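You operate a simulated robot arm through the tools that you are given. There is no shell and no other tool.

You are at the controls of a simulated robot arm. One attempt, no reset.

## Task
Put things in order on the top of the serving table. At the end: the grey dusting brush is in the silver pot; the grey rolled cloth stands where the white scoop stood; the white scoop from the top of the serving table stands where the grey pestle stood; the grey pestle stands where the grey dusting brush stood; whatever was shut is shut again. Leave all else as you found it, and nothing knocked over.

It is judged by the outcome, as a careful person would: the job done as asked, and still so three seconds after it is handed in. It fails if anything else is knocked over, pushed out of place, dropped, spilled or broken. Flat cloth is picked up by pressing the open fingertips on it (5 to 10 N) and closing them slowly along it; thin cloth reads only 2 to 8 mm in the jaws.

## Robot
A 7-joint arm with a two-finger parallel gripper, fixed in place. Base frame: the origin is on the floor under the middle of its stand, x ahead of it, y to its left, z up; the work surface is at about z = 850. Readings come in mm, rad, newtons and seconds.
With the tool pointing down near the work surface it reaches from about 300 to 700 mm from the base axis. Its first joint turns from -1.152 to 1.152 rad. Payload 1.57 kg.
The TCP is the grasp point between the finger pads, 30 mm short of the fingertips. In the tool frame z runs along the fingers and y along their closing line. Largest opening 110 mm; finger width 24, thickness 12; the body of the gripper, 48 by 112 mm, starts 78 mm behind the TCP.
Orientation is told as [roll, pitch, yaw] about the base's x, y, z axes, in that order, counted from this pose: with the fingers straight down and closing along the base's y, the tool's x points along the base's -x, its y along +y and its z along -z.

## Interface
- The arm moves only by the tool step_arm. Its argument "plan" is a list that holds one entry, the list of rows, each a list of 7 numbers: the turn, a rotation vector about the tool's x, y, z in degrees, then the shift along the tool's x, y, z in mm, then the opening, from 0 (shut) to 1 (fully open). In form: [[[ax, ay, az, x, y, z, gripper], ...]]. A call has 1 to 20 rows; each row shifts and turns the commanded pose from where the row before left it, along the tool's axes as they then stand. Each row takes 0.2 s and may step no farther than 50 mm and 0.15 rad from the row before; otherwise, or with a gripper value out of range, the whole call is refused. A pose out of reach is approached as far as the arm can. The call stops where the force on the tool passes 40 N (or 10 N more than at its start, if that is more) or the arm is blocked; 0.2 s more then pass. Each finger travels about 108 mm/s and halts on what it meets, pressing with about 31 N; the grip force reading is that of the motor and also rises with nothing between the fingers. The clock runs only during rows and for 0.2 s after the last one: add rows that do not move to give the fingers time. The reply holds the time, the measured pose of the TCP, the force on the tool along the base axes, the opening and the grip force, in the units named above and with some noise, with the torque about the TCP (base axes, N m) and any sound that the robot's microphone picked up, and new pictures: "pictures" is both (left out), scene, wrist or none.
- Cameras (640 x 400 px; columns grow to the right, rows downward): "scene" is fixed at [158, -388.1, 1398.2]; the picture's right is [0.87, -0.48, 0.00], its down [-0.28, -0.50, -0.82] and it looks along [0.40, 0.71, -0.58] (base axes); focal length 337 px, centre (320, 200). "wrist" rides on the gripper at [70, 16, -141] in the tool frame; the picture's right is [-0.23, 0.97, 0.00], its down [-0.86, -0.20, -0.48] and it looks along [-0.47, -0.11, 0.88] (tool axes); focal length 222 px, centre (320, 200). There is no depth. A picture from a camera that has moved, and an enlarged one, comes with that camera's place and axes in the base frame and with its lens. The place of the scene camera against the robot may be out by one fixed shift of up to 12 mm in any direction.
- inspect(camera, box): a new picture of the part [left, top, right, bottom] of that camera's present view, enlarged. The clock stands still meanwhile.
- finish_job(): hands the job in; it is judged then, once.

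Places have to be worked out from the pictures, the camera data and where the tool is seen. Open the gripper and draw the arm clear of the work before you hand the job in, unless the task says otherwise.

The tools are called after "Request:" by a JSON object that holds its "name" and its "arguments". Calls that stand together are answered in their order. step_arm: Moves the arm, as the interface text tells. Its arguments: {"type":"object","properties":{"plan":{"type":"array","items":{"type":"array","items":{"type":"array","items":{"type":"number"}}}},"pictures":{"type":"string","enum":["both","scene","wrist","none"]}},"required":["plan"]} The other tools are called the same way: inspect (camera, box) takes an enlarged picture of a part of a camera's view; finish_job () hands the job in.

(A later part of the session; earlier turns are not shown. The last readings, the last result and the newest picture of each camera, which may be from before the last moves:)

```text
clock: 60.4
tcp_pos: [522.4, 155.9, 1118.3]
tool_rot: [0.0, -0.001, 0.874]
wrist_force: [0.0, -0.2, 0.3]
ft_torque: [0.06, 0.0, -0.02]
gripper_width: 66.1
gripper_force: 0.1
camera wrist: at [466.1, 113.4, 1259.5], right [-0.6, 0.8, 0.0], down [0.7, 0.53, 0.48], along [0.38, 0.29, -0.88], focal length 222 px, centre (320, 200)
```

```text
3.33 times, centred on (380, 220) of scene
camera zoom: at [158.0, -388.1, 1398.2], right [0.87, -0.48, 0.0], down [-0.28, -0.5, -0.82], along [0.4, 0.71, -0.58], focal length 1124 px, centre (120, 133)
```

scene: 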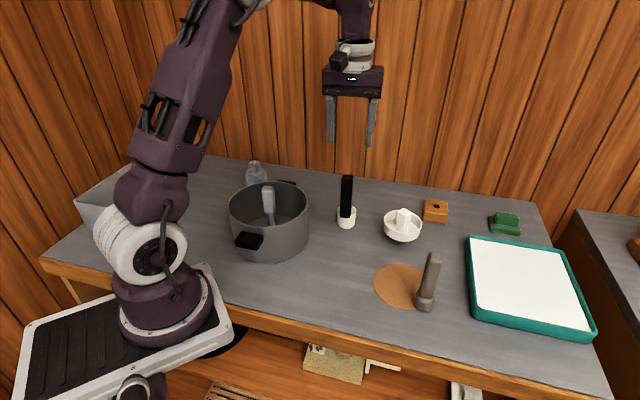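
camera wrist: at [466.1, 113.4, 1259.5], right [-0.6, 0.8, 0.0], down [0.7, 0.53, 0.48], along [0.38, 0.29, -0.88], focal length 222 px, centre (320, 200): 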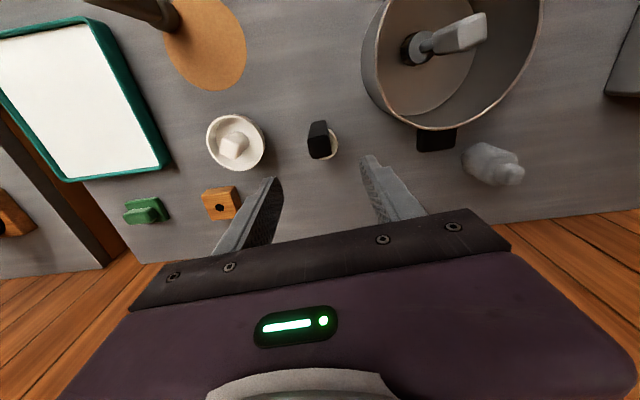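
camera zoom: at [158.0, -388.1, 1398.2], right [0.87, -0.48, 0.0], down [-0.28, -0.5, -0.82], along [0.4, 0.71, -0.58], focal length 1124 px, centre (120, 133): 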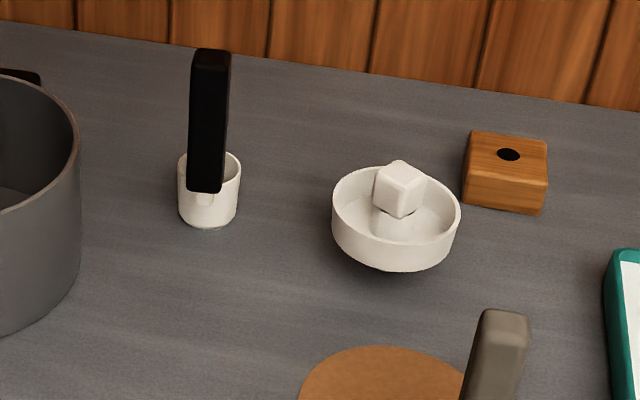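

The scoop stands well. The cloth roll computes to about (393.5,425.5), top near z=944. I move above it.

Request:
{"name": "step_arm", "arguments": {"plan": [[[0, 0, 0, -17.6, 38.9, 0, 0.8], [0, 0, 0, -17.6, 38.9, 0, 0.8], [0, 0, 0, -17.6, 38.9, 0, 0.8], [0, 0, 0, -17.6, 38.9, 0, 0.8], [0, 0, 0, -17.7, 38.9, 0, 0.8], [0, 0, 0, -17.7, 39, 0, 0.8], [0, 0, 0, -17.6, 39, 0, 0.9], [0, 0, 0, 0, 0, 30, 0.9], [0, 0, 0, 0, 0, 30, 0.9], [0, 0, 0, 0, 0, 0, 0.9]]], "pictures": "both"}}

Request:
{"name": "inspect", "arguments": {"camera": "wrist", "box": [260, 80, 380, 200]}}

```text
clock: 62.6
tcp_pos: [393.0, 426.4, 1058.7]
tool_rot: [0.0, 0.0, 0.872]
wrist_force: [0.2, 0.0, 0.2]
ft_torque: [0.01, 0.0, 0.0]
gripper_width: 99.0
gripper_force: 0.1
camera wrist: at [337.2, 384.4, 1198.9], right [-0.6, 0.8, 0.0], down [0.7, 0.53, 0.48], along [0.38, 0.29, -0.88], focal length 222 px, centre (320, 200)
```

scene: 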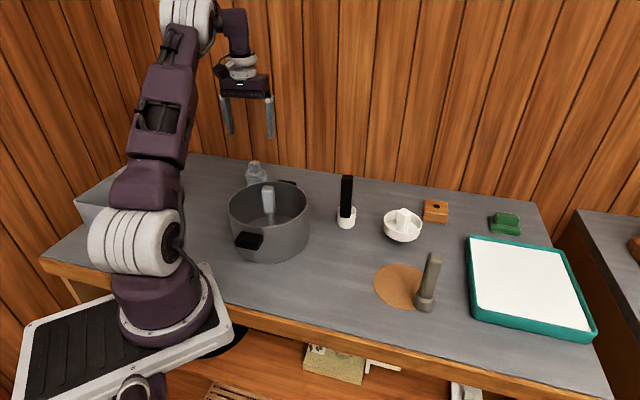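
wrist: 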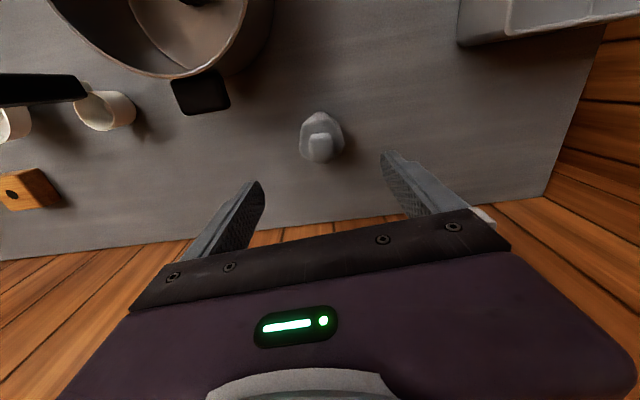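

```text
3.33 times, centred on (320, 140) of wrist
camera zoom: at [337.2, 384.4, 1198.9], right [-0.6, 0.8, 0.0], down [0.7, 0.53, 0.48], along [0.38, 0.29, -0.88], focal length 740 px, centre (320, 400)
```

zoom: 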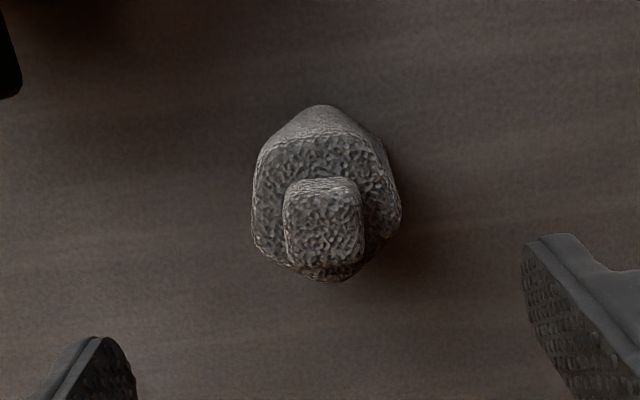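

The roll's axis is near (394,427), body about 59 mm wide with a square knob on top, aligned with the gripper. I descend fully open to just above the knob and recheck.

Request:
{"name": "step_arm", "arguments": {"plan": [[[0, 0, 0, -1.5, 0, 25, 1], [0, 0, 0, 0, 0, 25, 1], [0, 0, 0, 0, 0, 20, 1], [0, 0, 0, 0, 0, 0, 1]]], "pictures": "both"}}

Request:
{"name": "inspect", "arguments": {"camera": "wrist", "box": [220, 90, 420, 230]}}

Request:
{"name": "inspect", "arguments": {"camera": "scene", "box": [200, 80, 320, 220]}}

```text
clock: 63.6
tcp_pos: [395.1, 426.1, 990.5]
tool_rot: [0.0, 0.0, 0.873]
wrist_force: [0.1, 0.2, 0.4]
ft_torque: [0.01, -0.02, 0.01]
gripper_width: 109.9
gripper_force: 0.1
camera wrist: at [338.6, 384.9, 1131.2], right [-0.6, 0.8, 0.0], down [0.7, 0.53, 0.48], along [0.38, 0.29, -0.88], focal length 222 px, centre (320, 200)
```

scene: 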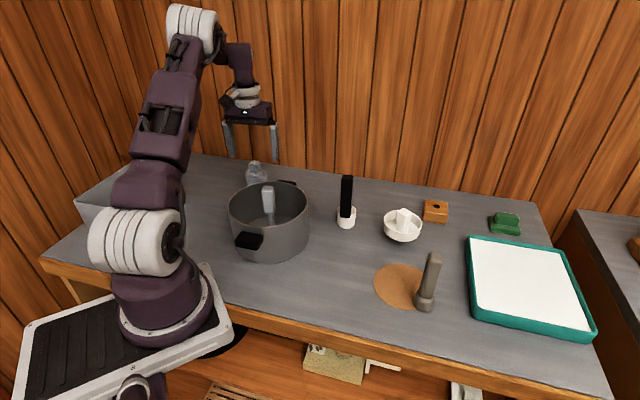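
wrist: 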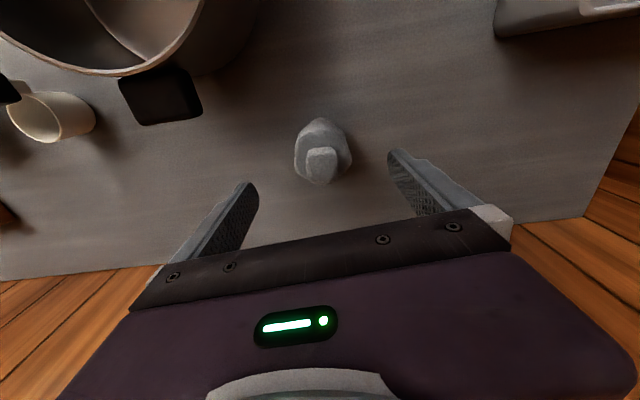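

```text
2.86 times, centred on (320, 160) of wrist
camera zoom: at [338.6, 384.9, 1131.2], right [-0.6, 0.8, 0.0], down [0.7, 0.53, 0.48], along [0.38, 0.29, -0.88], focal length 635 px, centre (320, 314)
```

zoom: 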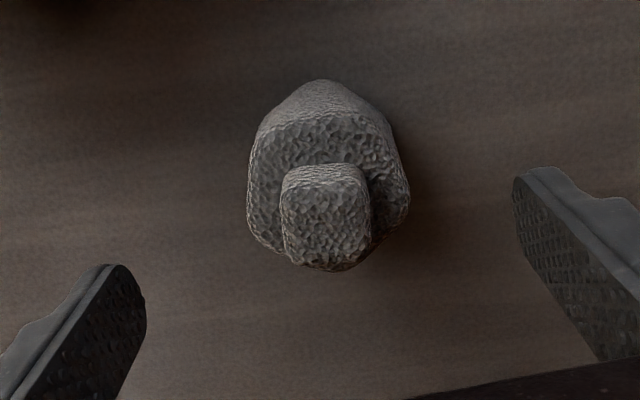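

```text
2.86 times, centred on (260, 150) of scene
camera zoom: at [158.0, -388.1, 1398.2], right [0.87, -0.48, 0.0], down [-0.28, -0.5, -0.82], along [0.4, 0.71, -0.58], focal length 963 px, centre (491, 343)
```

zoom: 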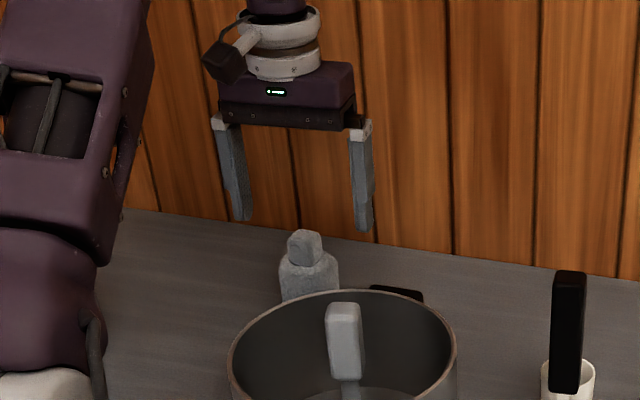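

The roll is centred between the fingers within about 2 mm. I correct that and descend around its body to TCP z≈886.

Request:
{"name": "step_arm", "arguments": {"plan": [[[0, 0, 0, 1, 2, 10, 1], [0, 0, 0, 0, 0, 20, 1], [0, 0, 0, 0, 0, 20, 1], [0, 0, 0, 0, 0, 20, 1], [0, 0, 0, 0, 0, 20, 1], [0, 0, 0, 0, 0, 13, 1], [0, 0, 0, 0, 0, 0, 1]]], "pictures": "both"}}

Request:
{"name": "inspect", "arguments": {"camera": "wrist", "box": [200, 100, 440, 250]}}

```text
clock: 65.2
tcp_pos: [391.6, 428.0, 885.5]
tool_rot: [0.0, 0.001, 0.873]
wrist_force: [0.1, 0.6, 0.4]
ft_torque: [-0.01, 0.02, 0.0]
gripper_width: 110.2
gripper_force: 0.0
camera wrist: at [335.2, 385.6, 1026.9], right [-0.6, 0.8, 0.0], down [0.7, 0.53, 0.48], along [0.38, 0.29, -0.88], focal length 222 px, centre (320, 200)
```

scene: 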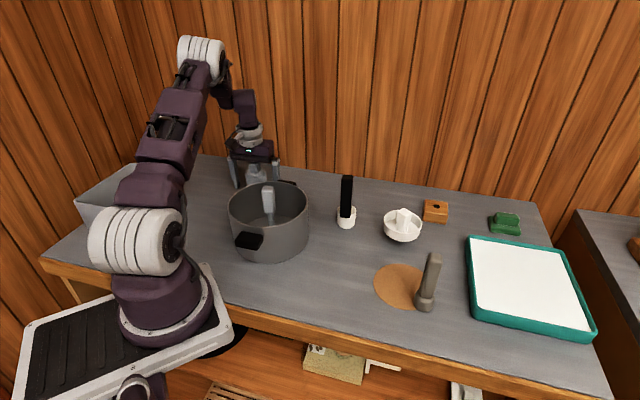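
wrist: 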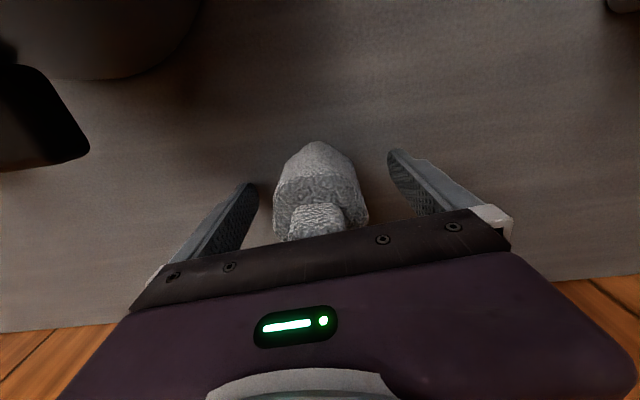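

```text
2.67 times, centred on (320, 175) of wrist
camera zoom: at [335.2, 385.6, 1026.9], right [-0.6, 0.8, 0.0], down [0.7, 0.53, 0.48], along [0.38, 0.29, -0.88], focal length 592 px, centre (320, 267)
```

zoom: 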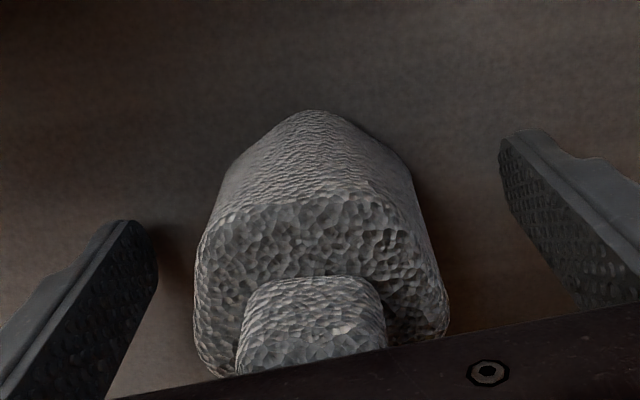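

The roll is between the fingers; it appears about 3–4 mm nearer the camera side, so I shift the tool 3 mm that way and close gently.

Request:
{"name": "step_arm", "arguments": {"plan": [[[0, 0, 0, 3, -1.5, 0, 1], [0, 0, 0, 0, 0, 0, 0.8], [0, 0, 0, 0, 0, 0, 0.7], [0, 0, 0, 0, 0, 0, 0.65], [0, 0, 0, 0, 0, 0, 0.61], [0, 0, 0, 0, 0, 0, 0.58], [0, 0, 0, 0, 0, 0, 0.55], [0, 0, 0, 0, 0, 0, 0.52], [0, 0, 0, 0, 0, 0, 0.48], [0, 0, 0, 0, 0, 0, 0.4], [0, 0, 0, 0, 0, 0, 0.4]]], "pictures": "both"}}

Request:
{"name": "inspect", "arguments": {"camera": "wrist", "box": [200, 100, 440, 250]}}

```text
clock: 67.6
tcp_pos: [391.7, 425.5, 885.4]
tool_rot: [0.001, -0.002, 0.875]
wrist_force: [-0.4, 0.7, 1.1]
ft_torque: [0.01, 0.01, 0.02]
gripper_width: 56.5
gripper_force: 31.0
camera wrist: at [335.1, 382.8, 1027.0], right [-0.6, 0.8, 0.0], down [0.7, 0.53, 0.48], along [0.38, 0.29, -0.88], focal length 222 px, centre (320, 200)
```

scene: 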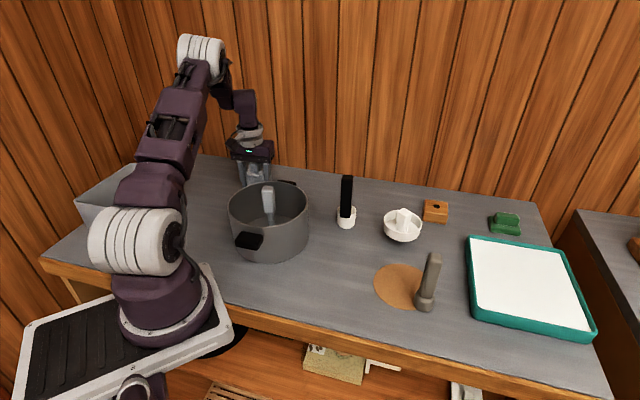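
wrist: 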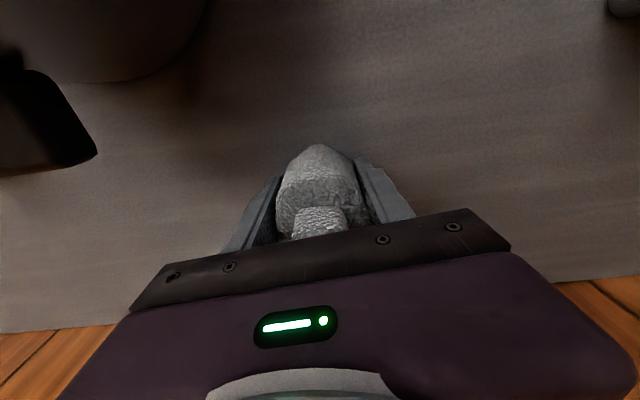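

```text
2.67 times, centred on (320, 175) of wrist
camera zoom: at [335.1, 382.8, 1027.0], right [-0.6, 0.8, 0.0], down [0.7, 0.53, 0.48], along [0.38, 0.29, -0.88], focal length 592 px, centre (320, 267)
```

zoom: 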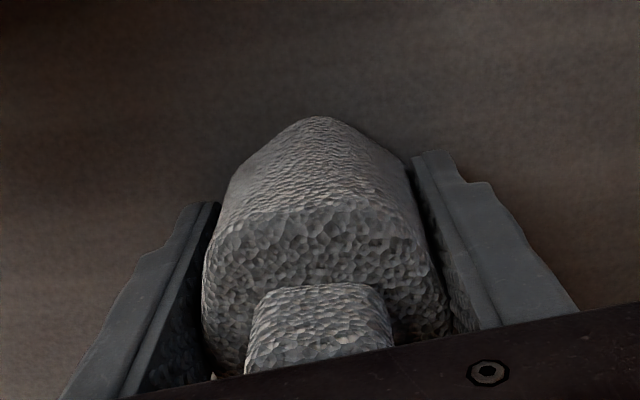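

The roll is firmly held at 56.5 mm. I lift it slowly, well above all objects.

Request:
{"name": "step_arm", "arguments": {"plan": [[[0, 0, 0, 0, 0, -3, 0.4], [0, 0, 0, 0, 0, -7, 0.4], [0, 0, 0, 0, 0, -15, 0.4], [0, 0, 0, 0, 0, -25, 0.4], [0, 0, 0, 0, 0, -30, 0.4], [0, 0, 0, 0, 0, -35, 0.4], [0, 0, 0, 0, 0, -35, 0.4], [0, 0, 0, 0, 0, -35, 0.4], [0, 0, 0, 0, 0, -25, 0.4], [0, 0, 0, 0, 0, -15, 0.4], [0, 0, 0, 0, 0, 0, 0.4]]], "pictures": "both"}}

Request:
{"name": "inspect", "arguments": {"camera": "scene", "box": [200, 0, 340, 200]}}

```text
clock: 70.0
tcp_pos: [389.6, 424.8, 1111.1]
tool_rot: [-0.001, 0.0, 0.873]
wrist_force: [0.1, -0.2, -0.8]
ft_torque: [0.01, -0.02, 0.01]
gripper_width: 55.9
gripper_force: 31.1
camera wrist: at [334.9, 383.3, 1251.5], right [-0.6, 0.8, 0.0], down [0.7, 0.53, 0.48], along [0.38, 0.29, -0.88], focal length 222 px, centre (320, 200)
```

scene: 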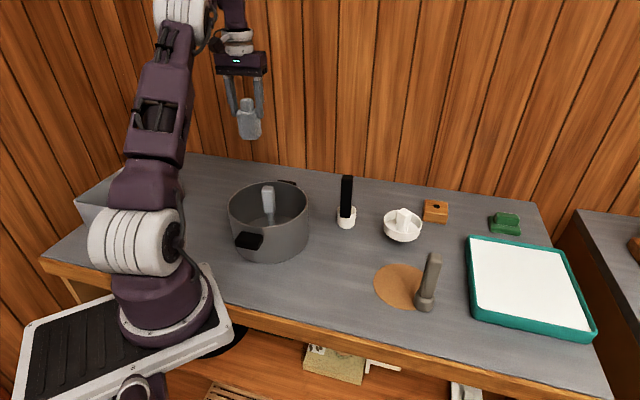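
wrist: 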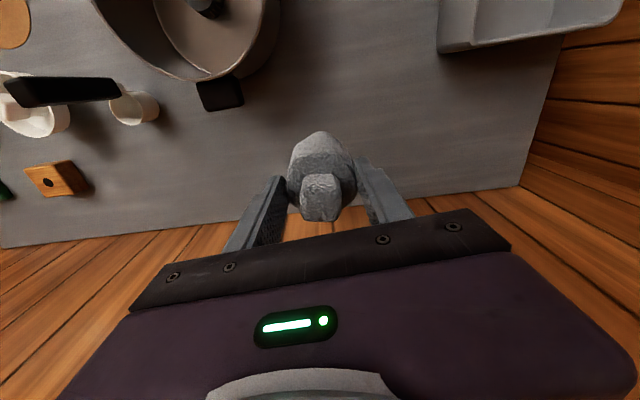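

```text
2.00 times, centred on (270, 100) of scene
camera zoom: at [158.0, -388.0, 1398.2], right [0.87, -0.48, 0.0], down [-0.28, -0.5, -0.82], along [0.4, 0.71, -0.58], focal length 674 px, centre (420, 400)
```

zoom: 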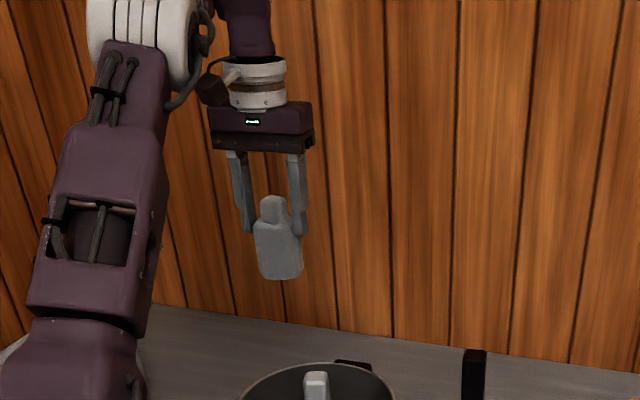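

The roll seems to hang lower in the fingers than before – it may have slipped during the lift. I zoom in to check.

Request:
{"name": "inspect", "arguments": {"camera": "wrist", "box": [240, 110, 420, 240]}}

Request:
{"name": "inspect", "arguments": {"camera": "scene", "box": [215, 40, 285, 150]}}

```text
3.08 times, centred on (330, 175) of wrist
camera zoom: at [334.9, 383.3, 1251.5], right [-0.6, 0.8, 0.0], down [0.7, 0.53, 0.48], along [0.38, 0.29, -0.88], focal length 684 px, centre (289, 277)
```

zoom: 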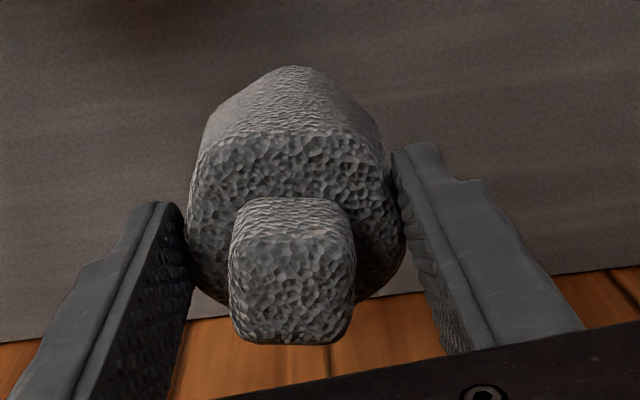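

```text
3.64 times, centred on (250, 95) of scene
camera zoom: at [158.0, -388.0, 1398.2], right [0.87, -0.48, 0.0], down [-0.28, -0.5, -0.82], along [0.4, 0.71, -0.58], focal length 1226 px, centre (574, 582)
```

zoom: 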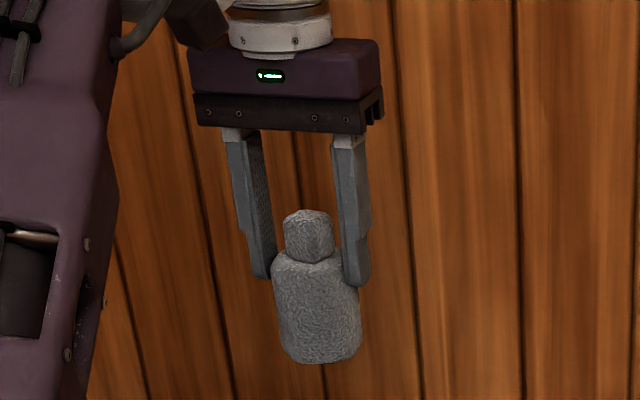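

The roll has slid some 45 mm down in the pads, so the grip is poor. I lower it straight back toward its original spot at once.

Request:
{"name": "step_arm", "arguments": {"plan": [[[0, 0, 0, 0, 0, 25, 0], [0, 0, 0, 0, 0, 45, 0], [0, 0, 0, 0, 0, 45, 0], [0, 0, 0, 0, 0, 30, 0], [0, 0, 0, 0, 0, 15, 0], [0, 0, 0, 0, 0, 6, 0]]], "pictures": "both"}}

Request:
{"name": "inspect", "arguments": {"camera": "wrist", "box": [240, 110, 420, 240]}}

Request:
{"name": "inspect", "arguments": {"camera": "scene", "box": [210, 110, 310, 210]}}

```text
clock: 71.4
tcp_pos: [392.6, 425.8, 944.6]
tool_rot: [0.001, 0.001, 0.873]
wrist_force: [-0.1, 0.0, -0.4]
ft_torque: [0.0, -0.02, 0.01]
gripper_width: 56.0
gripper_force: 30.8
camera wrist: at [336.0, 382.8, 1085.5], right [-0.6, 0.8, 0.0], down [0.7, 0.53, 0.48], along [0.38, 0.29, -0.88], focal length 222 px, centre (320, 200)
```

scene: 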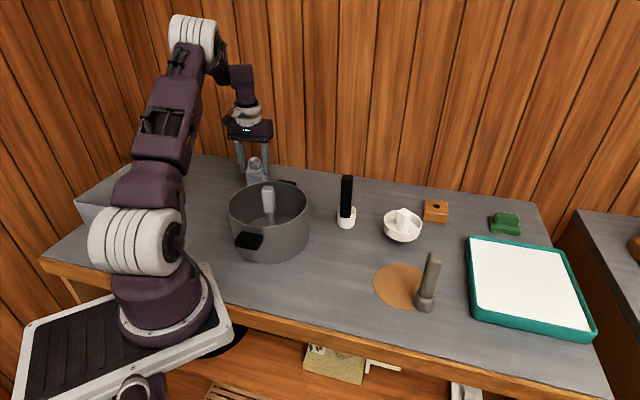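
wrist: 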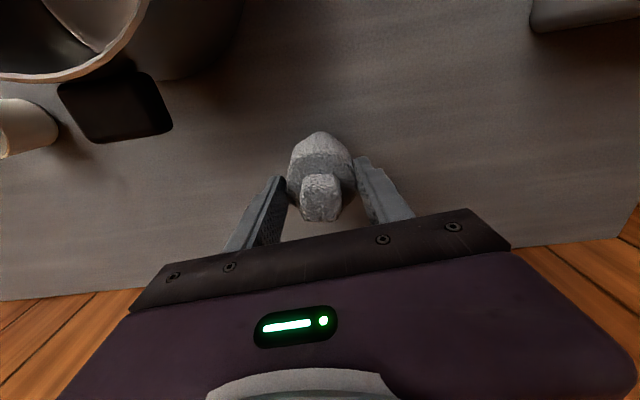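

```text
3.08 times, centred on (330, 175) of wrist
camera zoom: at [336.0, 382.8, 1085.5], right [-0.6, 0.8, 0.0], down [0.7, 0.53, 0.48], along [0.38, 0.29, -0.88], focal length 684 px, centre (289, 277)
```

zoom: 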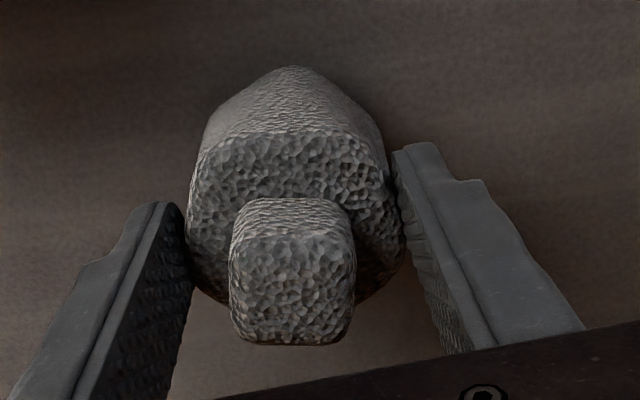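

```text
4.00 times, centred on (260, 160) of scene
camera zoom: at [158.0, -388.0, 1398.2], right [0.87, -0.48, 0.0], down [-0.28, -0.5, -0.82], along [0.4, 0.71, -0.58], focal length 1348 px, centre (560, 360)
```

zoom: 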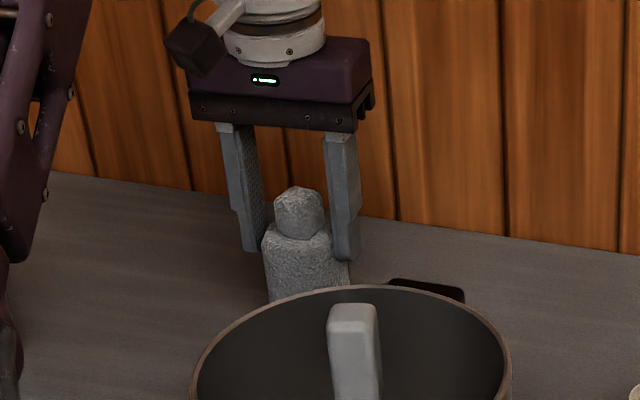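

No further slip since; the roll is held near its top, about 10 mm above its original spot. I'll set it down here and re-grip it by the square knob, lowering in small steps until contact.

Request:
{"name": "step_arm", "arguments": {"plan": [[[0, 0, 0, 0, 0, 2, 0], [0, 0, 0, 0, 0, 2, 0], [0, 0, 0, 0, 0, 0, 0]]], "pictures": "none"}}

Request:
{"name": "step_arm", "arguments": {"plan": [[[0, 0, 0, 0, 0, 2, 0], [0, 0, 0, 0, 0, 0, 0]]], "pictures": "none"}}

Request:
{"name": "step_arm", "arguments": {"plan": [[[0, 0, 0, 0, 0, 2, 0], [0, 0, 0, 0, 0, 0, 0]]], "pictures": "none"}}

```text
clock: 72.2
tcp_pos: [392.4, 424.5, 941.2]
tool_rot: [-0.001, -0.001, 0.873]
wrist_force: [-0.2, -0.7, -1.0]
ft_torque: [-0.01, 0.02, 0.03]
gripper_width: 56.0
gripper_force: 30.9
```

```text
clock: 72.8
tcp_pos: [390.2, 425.6, 938.9]
tool_rot: [0.001, 0.0, 0.872]
wrist_force: [-0.3, -0.8, -1.4]
ft_torque: [-0.02, 0.0, 0.01]
gripper_width: 56.0
gripper_force: 31.2
```

```text
clock: 73.4
tcp_pos: [390.9, 424.7, 937.7]
tool_rot: [0.0, 0.001, 0.873]
wrist_force: [0.7, 0.6, -0.9]
ft_torque: [0.03, 0.0, -0.01]
gripper_width: 55.9
gripper_force: 31.0
```

Still free of contact at TCP z≈937.5; I continue in 1.5–2 mm steps.

Request:
{"name": "step_arm", "arguments": {"plan": [[[0, 0, 0, 0, 0, 1.5, 0], [0, 0, 0, 0, 0, 0, 0]]], "pictures": "none"}}

Request:
{"name": "step_arm", "arguments": {"plan": [[[0, 0, 0, 0, 0, 1.5, 0], [0, 0, 0, 0, 0, 0, 0]]], "pictures": "none"}}

Request:
{"name": "step_arm", "arguments": {"plan": [[[0, 0, 0, 0, 0, 1.5, 0], [0, 0, 0, 0, 0, 0, 0]]], "pictures": "both"}}

Request:
{"name": "inspect", "arguments": {"camera": "scene", "box": [210, 110, 310, 210]}}

```text
clock: 74.0
tcp_pos: [391.9, 424.5, 936.5]
tool_rot: [-0.001, 0.0, 0.872]
wrist_force: [-0.2, -0.8, -1.8]
ft_torque: [0.01, 0.03, 0.03]
gripper_width: 56.1
gripper_force: 30.9
```

```text
clock: 74.6
tcp_pos: [391.6, 425.1, 934.5]
tool_rot: [-0.002, 0.001, 0.872]
wrist_force: [0.4, 0.2, -1.8]
ft_torque: [0.01, 0.01, 0.0]
gripper_width: 56.1
gripper_force: 30.7
```

```text
clock: 75.2
tcp_pos: [390.9, 426.0, 933.8]
tool_rot: [-0.001, 0.001, 0.873]
wrist_force: [-2.3, -0.9, 4.8]
ft_torque: [-0.2, 0.02, -0.05]
gripper_width: 55.9
gripper_force: 31.0
camera wrist: at [335.7, 382.1, 1074.6], right [-0.6, 0.8, 0.0], down [0.7, 0.53, 0.48], along [0.38, 0.29, -0.88], focal length 222 px, centre (320, 200)
```

scene: 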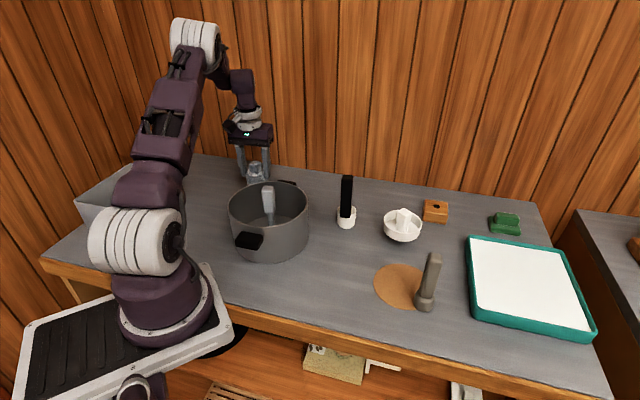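
wrist: 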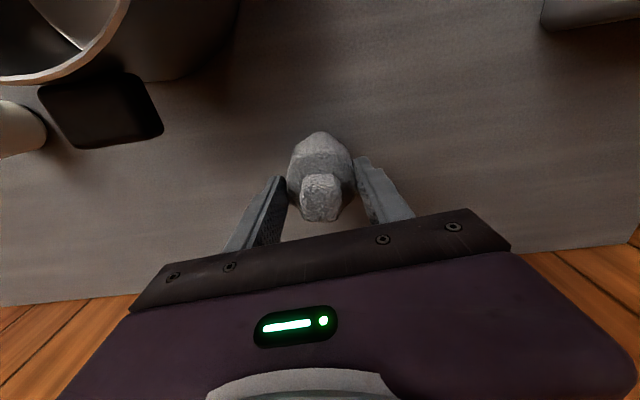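

```text
4.00 times, centred on (260, 160) of scene
camera zoom: at [157.9, -388.2, 1398.2], right [0.87, -0.48, 0.0], down [-0.28, -0.5, -0.82], along [0.4, 0.71, -0.58], focal length 1348 px, centre (560, 360)
```

zoom: 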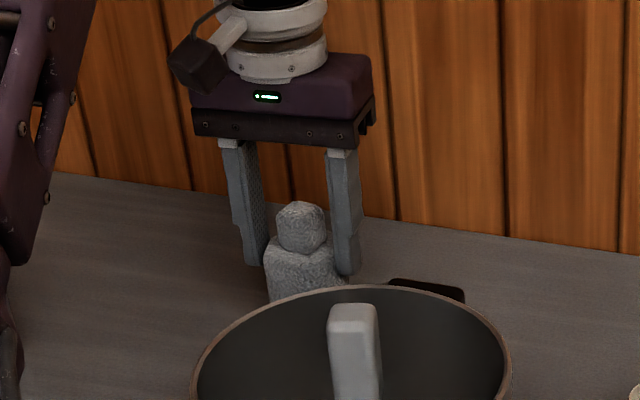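

Contact is felt (4.8 N) with the roll upright at its original place. The knob works out to be about 25 mm square, z≈927–950; I open, rise 26 mm so that the tips sit just above the shoulder, and look.

Request:
{"name": "step_arm", "arguments": {"plan": [[[0, 0, 0, 0, 0, -0.3, 0.45], [0, 0, 0, 0, 0, 0, 0.5], [0, 0, 0, 0, 0, 0, 0.54], [0, 0, 0, 0, 0, 0, 0.58], [0, 0, 0, 0, 0, 0, 0.65], [0, 0, 0, 0, 0, 0, 0.75], [0, 0, 0, 0, 0, 0, 0.75], [0, 0, 0, 0, 0, -8, 0.75], [0, 0, 0, 0, 0, -10, 0.75], [0, 0, 0, 0, 0, -8, 0.75], [0, 0, 0, 0, 0, 0, 0.75]]], "pictures": "both"}}

Request:
{"name": "inspect", "arguments": {"camera": "wrist", "box": [220, 100, 420, 230]}}

Request:
{"name": "inspect", "arguments": {"camera": "scene", "box": [210, 110, 310, 210]}}

```text
clock: 77.6
tcp_pos: [390.0, 425.2, 959.4]
tool_rot: [-0.001, 0.0, 0.873]
wrist_force: [0.5, -0.1, -1.3]
ft_torque: [0.0, -0.02, 0.04]
gripper_width: 82.5
gripper_force: 0.1
camera wrist: at [334.3, 383.7, 1100.5], right [-0.6, 0.8, 0.0], down [0.7, 0.53, 0.48], along [0.38, 0.29, -0.88], focal length 222 px, centre (320, 200)
```

scene: 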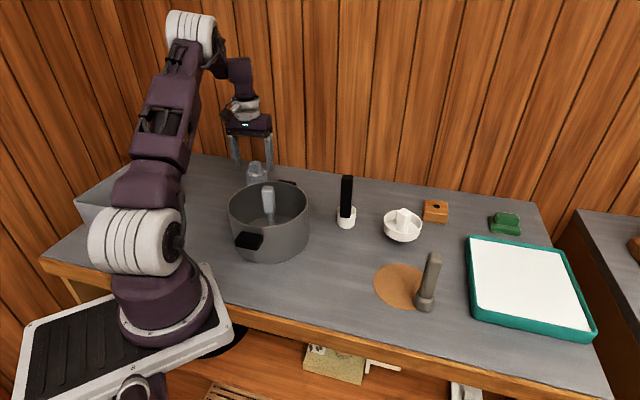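
wrist: 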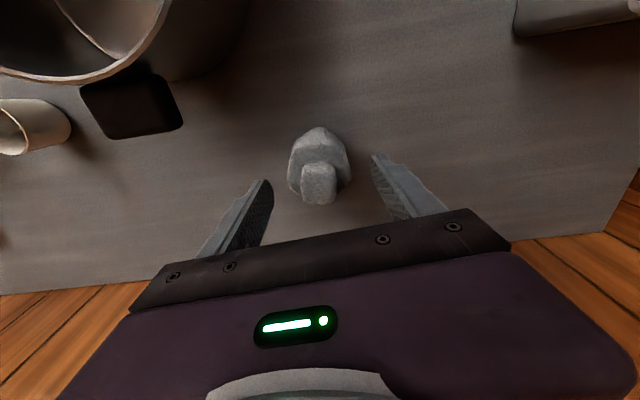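

```text
3.08 times, centred on (320, 165) of wrist
camera zoom: at [334.3, 383.7, 1100.5], right [-0.6, 0.8, 0.0], down [0.7, 0.53, 0.48], along [0.38, 0.29, -0.88], focal length 684 px, centre (320, 308)
```

zoom: 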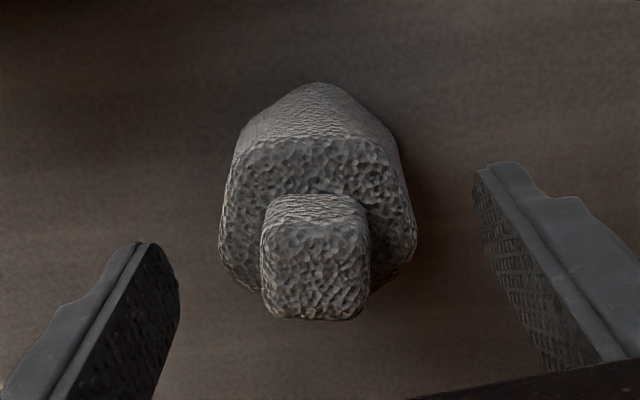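

```text
4.00 times, centred on (260, 160) of scene
camera zoom: at [158.0, -388.1, 1398.2], right [0.87, -0.48, 0.0], down [-0.28, -0.5, -0.82], along [0.4, 0.71, -0.58], focal length 1348 px, centre (560, 360)
```

zoom: 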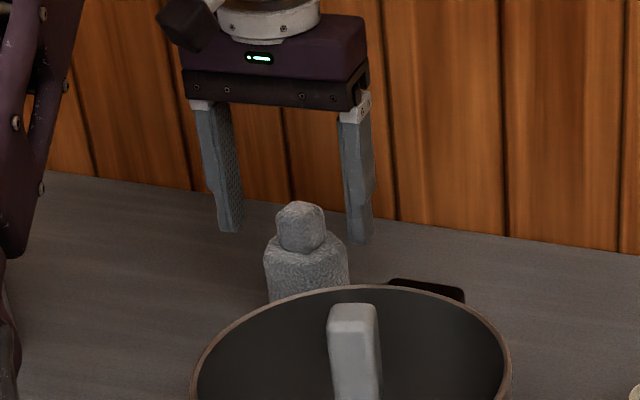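

The knob top is at z≈950, shoulder at ≈927, and tips now at ≈929 just above the shoulder, with the knob about 2 mm off centre. I correct this and close on the knob.

Request:
{"name": "step_arm", "arguments": {"plan": [[[0, 0, 0, 0, -1.5, 0.5, 0.6], [0, 0, 0, 0, 0, 0, 0.48], [0, 0, 0, 0, 0, 0, 0.38], [0, 0, 0, 0, 0, 0, 0.33], [0, 0, 0, 0, 0, 0, 0.29], [0, 0, 0, 0, 0, 0, 0.26], [0, 0, 0, 0, 0, 0, 0.23], [0, 0, 0, 0, 0, 0, 0.2], [0, 0, 0, 0, 0, 0, 0.1], [0, 0, 0, 0, 0, 0, 0], [0, 0, 0, 0, 0, 0, 0]]], "pictures": "both"}}

Request:
{"name": "inspect", "arguments": {"camera": "wrist", "box": [220, 100, 420, 230]}}

Request:
{"name": "inspect", "arguments": {"camera": "scene", "box": [210, 110, 310, 210]}}

```text
clock: 80.0
tcp_pos: [392.0, 425.7, 959.3]
tool_rot: [-0.002, -0.001, 0.874]
wrist_force: [0.9, 0.1, 1.5]
ft_torque: [0.09, -0.02, -0.04]
gripper_width: 27.3
gripper_force: 31.2
camera wrist: at [335.8, 381.7, 1100.3], right [-0.6, 0.8, 0.0], down [0.7, 0.53, 0.48], along [0.38, 0.29, -0.88], focal length 222 px, centre (320, 200)
```

scene: 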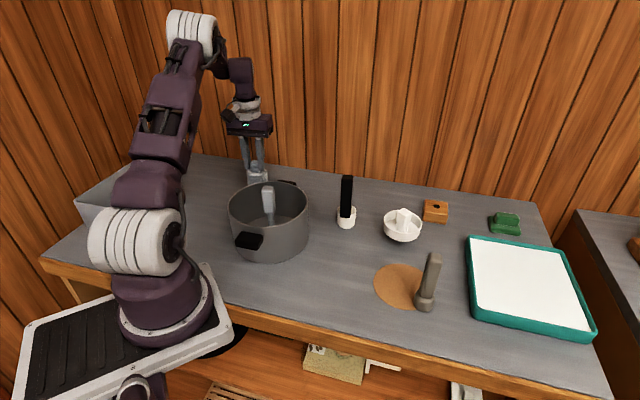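
wrist: 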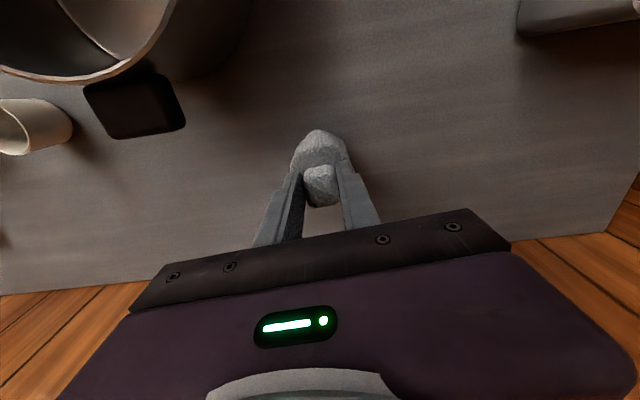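

```text
3.08 times, centred on (320, 165) of wrist
camera zoom: at [335.8, 381.7, 1100.3], right [-0.6, 0.8, 0.0], down [0.7, 0.53, 0.48], along [0.38, 0.29, -0.88], focal length 684 px, centre (320, 308)
```

zoom: 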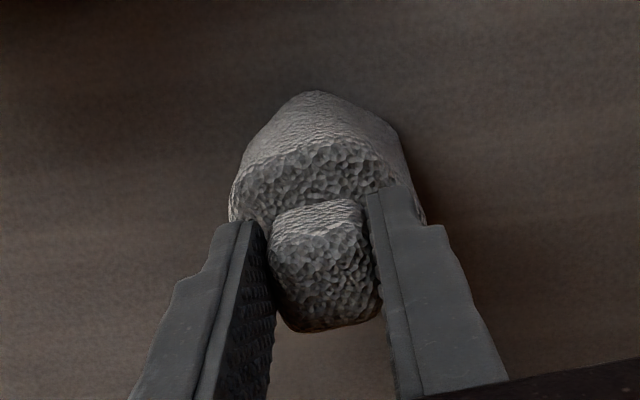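

```text
4.00 times, centred on (260, 160) of scene
camera zoom: at [158.0, -388.1, 1398.2], right [0.87, -0.48, 0.0], down [-0.28, -0.5, -0.82], along [0.4, 0.71, -0.58], focal length 1348 px, centre (560, 360)
```

zoom: 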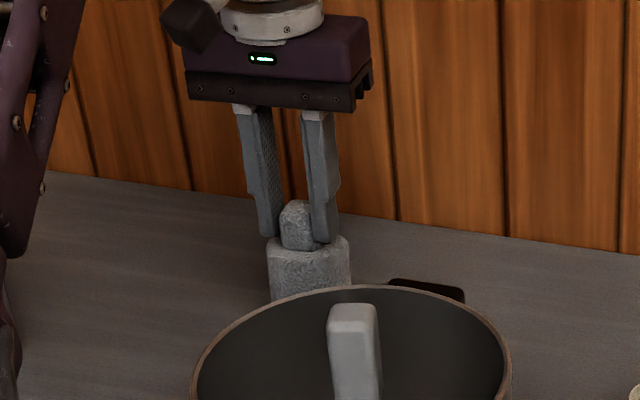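

The knob seems turned about 10° against the pads (width 27.3 instead of ~25.5). I open slightly to look at its true orientation before re-gripping.

Request:
{"name": "step_arm", "arguments": {"plan": [[[0, 0, 0, 0, 0, 0, 0.2], [0, 0, 0, 0, 0, 0, 0.25], [0, 0, 0, 0, 0, 0, 0.3], [0, 0, 0, 0, 0, 0, 0.4], [0, 0, 0, 0, 0, 0, 0.6], [0, 0, 0, 0, 0, 0, 0.6]]], "pictures": "wrist"}}

Request:
{"name": "inspect", "arguments": {"camera": "wrist", "box": [250, 110, 390, 220]}}

Request:
{"name": "inspect", "arguments": {"camera": "scene", "box": [220, 130, 290, 200]}}

```text
clock: 81.4
tcp_pos: [390.4, 424.6, 959.2]
tool_rot: [-0.002, -0.001, 0.873]
wrist_force: [0.3, 0.3, -0.2]
ft_torque: [0.02, 0.02, 0.01]
gripper_width: 66.0
gripper_force: 0.0
camera wrist: at [335.7, 381.7, 1100.2], right [-0.6, 0.8, 0.0], down [0.7, 0.53, 0.48], along [0.38, 0.29, -0.88], focal length 222 px, centre (320, 200)
```

wrist: 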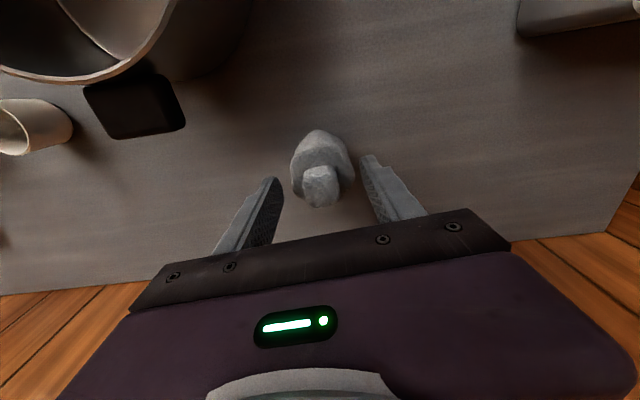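

```text
3.64 times, centred on (320, 165) of wrist
camera zoom: at [335.7, 381.7, 1100.2], right [-0.6, 0.8, 0.0], down [0.7, 0.53, 0.48], along [0.38, 0.29, -0.88], focal length 808 px, centre (320, 327)
```

zoom: 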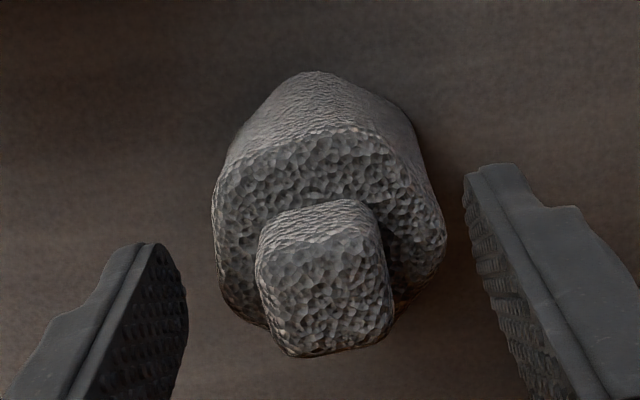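

```text
5.71 times, centred on (255, 165) of scene
camera zoom: at [158.0, -388.1, 1398.2], right [0.87, -0.48, 0.0], down [-0.28, -0.5, -0.82], along [0.4, 0.71, -0.58], focal length 1926 px, centre (691, 400)
```

zoom: 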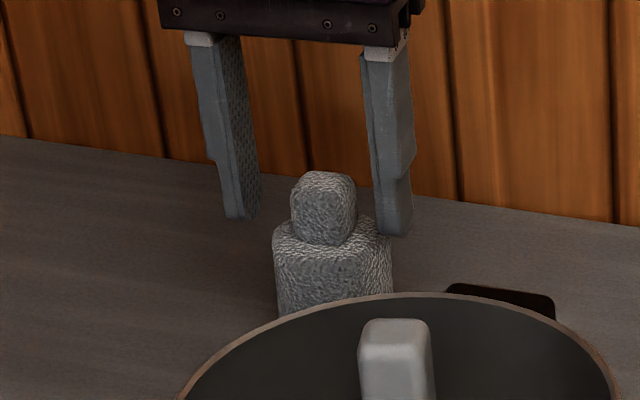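

The wrist picture is itself turned 13° against the gripper; computing the corners shows the knob is now aligned with the pads (it turned into the grip), and 27 mm is its true width. I close on it again.

Request:
{"name": "step_arm", "arguments": {"plan": [[[0, 0, 0, -1.5, 0, 0, 0.5], [0, 0, 0, 0, 0, 0, 0.4], [0, 0, 0, 0, 0, 0, 0.34], [0, 0, 0, 0, 0, 0, 0.3], [0, 0, 0, 0, 0, 0, 0.27], [0, 0, 0, 0, 0, 0, 0.24], [0, 0, 0, 0, 0, 0, 0.2], [0, 0, 0, 0, 0, 0, 0.1], [0, 0, 0, 0, 0, 0, 0], [0, 0, 0, 0, 0, 0, 0]]], "pictures": "wrist"}}

Request:
{"name": "inspect", "arguments": {"camera": "wrist", "box": [250, 110, 390, 220]}}

```text
clock: 83.6
tcp_pos: [392.9, 425.4, 958.0]
tool_rot: [-0.001, 0.0, 0.873]
wrist_force: [0.4, -0.4, 0.1]
ft_torque: [0.03, -0.03, 0.0]
gripper_width: 27.3
gripper_force: 31.1
camera wrist: at [336.7, 383.3, 1100.0], right [-0.6, 0.8, 0.0], down [0.7, 0.53, 0.48], along [0.38, 0.29, -0.88], focal length 222 px, centre (320, 200)
```

wrist: 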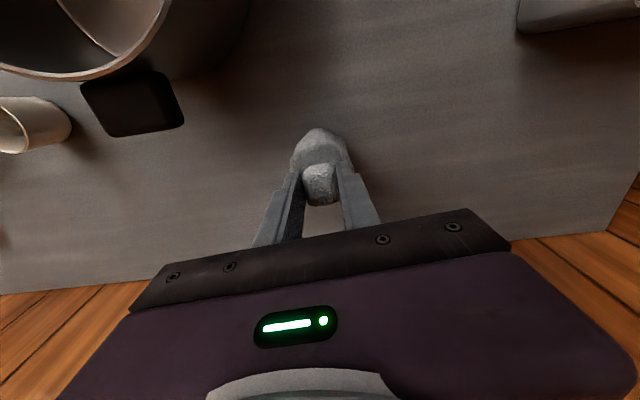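

```text
3.64 times, centred on (320, 165) of wrist
camera zoom: at [336.7, 383.3, 1100.0], right [-0.6, 0.8, 0.0], down [0.7, 0.53, 0.48], along [0.38, 0.29, -0.88], focal length 808 px, centre (320, 327)
```

zoom: 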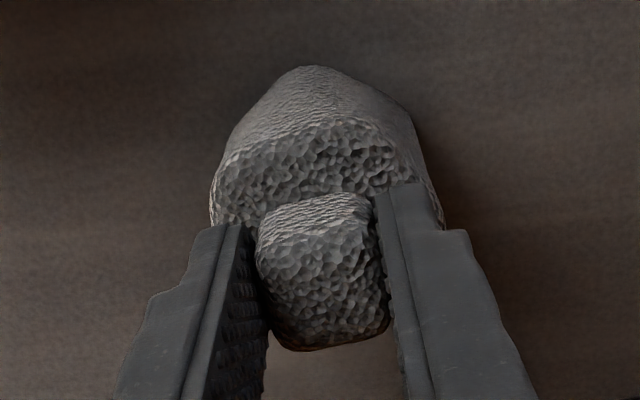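

The pads sit flush on the knob at 27.3 mm. I do a short test lift of 15 mm and check for slip.

Request:
{"name": "step_arm", "arguments": {"plan": [[[0, 0, 0, 0, 0, -2, 0], [0, 0, 0, 0, 0, -3, 0], [0, 0, 0, 0, 0, -5, 0], [0, 0, 0, 0, 0, -5, 0], [0, 0, 0, 0, 0, 0, 0]]], "pictures": "wrist"}}

Request:
{"name": "inspect", "arguments": {"camera": "wrist", "box": [250, 110, 390, 220]}}

Request:
{"name": "inspect", "arguments": {"camera": "scene", "box": [220, 130, 290, 200]}}

```text
clock: 84.8
tcp_pos: [393.8, 423.4, 973.6]
tool_rot: [0.0, -0.001, 0.871]
wrist_force: [0.3, 0.0, -1.4]
ft_torque: [0.02, 0.04, -0.02]
gripper_width: 27.1
gripper_force: 31.3
camera wrist: at [337.5, 382.5, 1114.6], right [-0.6, 0.8, 0.0], down [0.7, 0.53, 0.48], along [0.38, 0.29, -0.88], focal length 222 px, centre (320, 200)
```

wrist: 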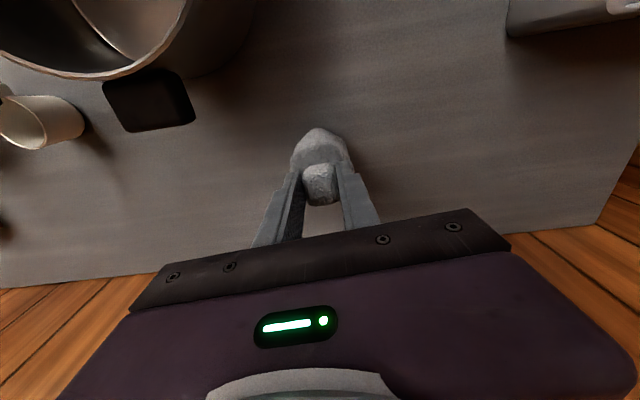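

```text
3.64 times, centred on (320, 165) of wrist
camera zoom: at [337.5, 382.5, 1114.6], right [-0.6, 0.8, 0.0], down [0.7, 0.53, 0.48], along [0.38, 0.29, -0.88], focal length 808 px, centre (320, 327)
```

zoom: 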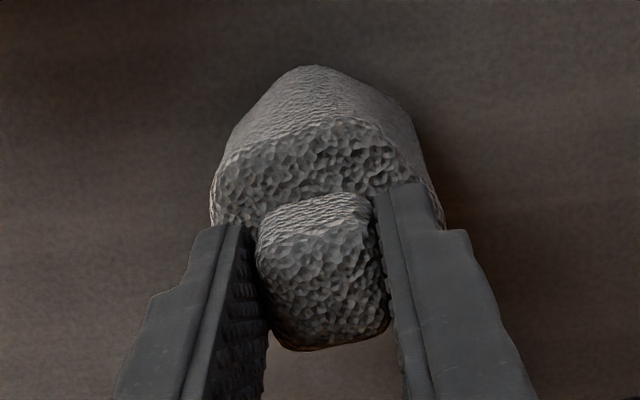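

```text
5.71 times, centred on (255, 165) of scene
camera zoom: at [158.0, -388.0, 1398.2], right [0.87, -0.48, 0.0], down [-0.28, -0.5, -0.82], along [0.4, 0.71, -0.58], focal length 1926 px, centre (691, 400)
```

zoom: 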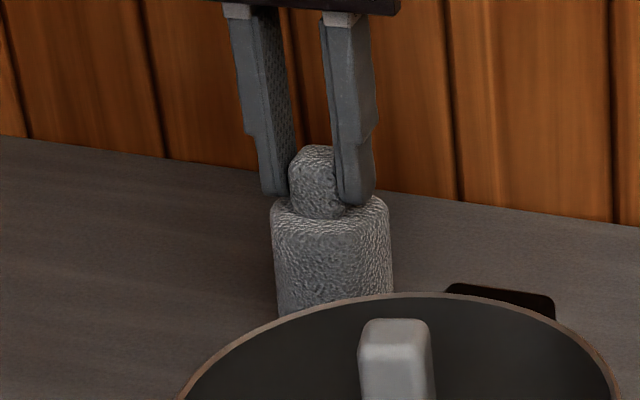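

No slip. I lift on gently by another 65 mm and check again.

Request:
{"name": "step_arm", "arguments": {"plan": [[[0, 0, 0, 0, 0, -5, 0], [0, 0, 0, 0, 0, -10, 0], [0, 0, 0, 0, 0, -15, 0], [0, 0, 0, 0, 0, -15, 0], [0, 0, 0, 0, 0, -12, 0], [0, 0, 0, 0, 0, -8, 0], [0, 0, 0, 0, 0, 0, 0]]], "pictures": "wrist"}}

Request:
{"name": "inspect", "arguments": {"camera": "wrist", "box": [250, 110, 390, 220]}}

```text
clock: 86.4
tcp_pos: [393.2, 425.4, 1039.5]
tool_rot: [-0.001, 0.0, 0.874]
wrist_force: [-0.4, 0.0, -1.4]
ft_torque: [0.01, 0.03, 0.02]
gripper_width: 27.1
gripper_force: 31.1
camera wrist: at [337.7, 382.6, 1180.9], right [-0.6, 0.8, 0.0], down [0.7, 0.53, 0.48], along [0.38, 0.29, -0.88], focal length 222 px, centre (320, 200)
```

wrist: 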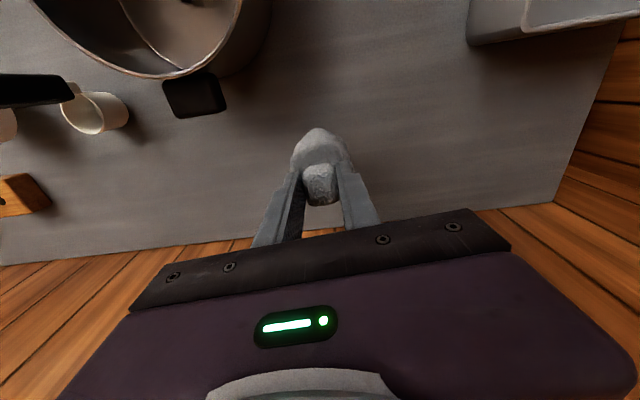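

```text
3.64 times, centred on (320, 165) of wrist
camera zoom: at [337.7, 382.6, 1180.9], right [-0.6, 0.8, 0.0], down [0.7, 0.53, 0.48], along [0.38, 0.29, -0.88], focal length 808 px, centre (320, 327)
```

zoom: 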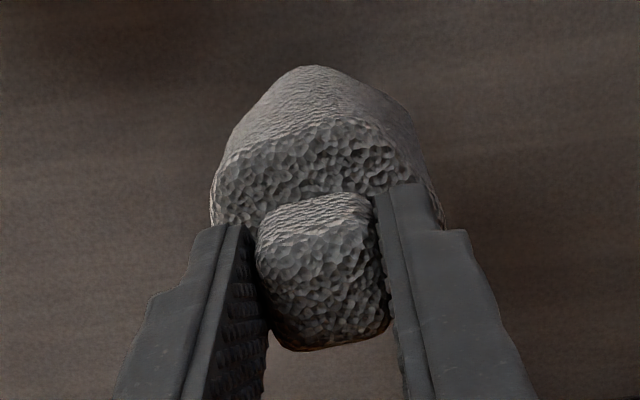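

The roll is firmly held. I lift to z≈1145 and carry it over to the scoop's former place (453.7,7).

Request:
{"name": "step_arm", "arguments": {"plan": [[[0, 0, 0, 0, 0, -10, 0], [0, 0, 0, 0, 0, -25, 0], [0, 0, 0, 0, 0, -30, 0], [0, 0, 0, 0, 0, -25, 0], [0, 0, 0, 0, 0, -15, 0], [0, 0, 0, 12, -13, 0, 0], [0, 0, 0, 23.46, -26.28, 0, 0], [0, 0, 0, 23.46, -26.28, 0, 0], [0, 0, 0, 23.46, -26.28, 0, 0], [0, 0, 0, 23.46, -26.28, 0, 0], [0, 0, 0, 23.46, -26.28, 0, 0], [0, 0, 0, 23.46, -26.28, 0, 0], [0, 0, 0, 23.46, -26.28, 0, 0], [0, 0, 0, 23.46, -26.28, 0, 0], [0, 0, 0, 23.46, -26.28, 0, 0], [0, 0, 0, 23.46, -26.28, 0, 0], [0, 0, 0, 23.46, -26.28, 0, 0], [0, 0, 0, 11.4, -13.2, 0, 0], [0, 0, 0, 0, 0, 0, 0]]], "pictures": "both"}}

Request:
{"name": "inspect", "arguments": {"camera": "wrist", "box": [250, 110, 390, 220]}}

```text
clock: 90.4
tcp_pos: [453.7, 6.3, 1143.6]
tool_rot: [-0.001, 0.001, 0.872]
wrist_force: [-0.4, 0.2, -1.4]
ft_torque: [-0.01, 0.0, 0.0]
gripper_width: 27.1
gripper_force: 31.2
camera wrist: at [397.9, -35.7, 1284.9], right [-0.6, 0.8, 0.0], down [0.7, 0.53, 0.48], along [0.38, 0.29, -0.88], focal length 222 px, centre (320, 200)
```

scene: 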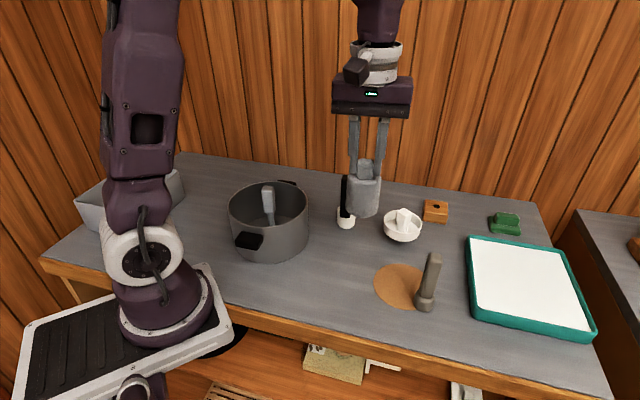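
wrist: 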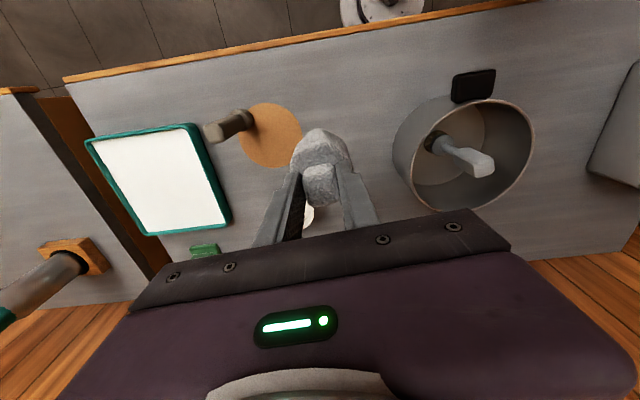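

```text
3.64 times, centred on (320, 165) of wrist
camera zoom: at [397.9, -35.7, 1284.9], right [-0.6, 0.8, 0.0], down [0.7, 0.53, 0.48], along [0.38, 0.29, -0.88], focal length 808 px, centre (320, 327)
```

zoom: 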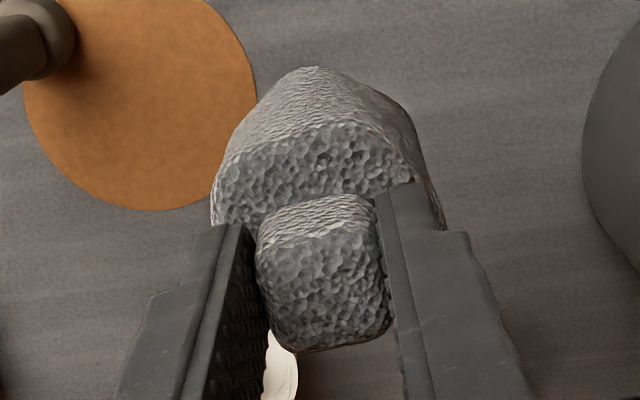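

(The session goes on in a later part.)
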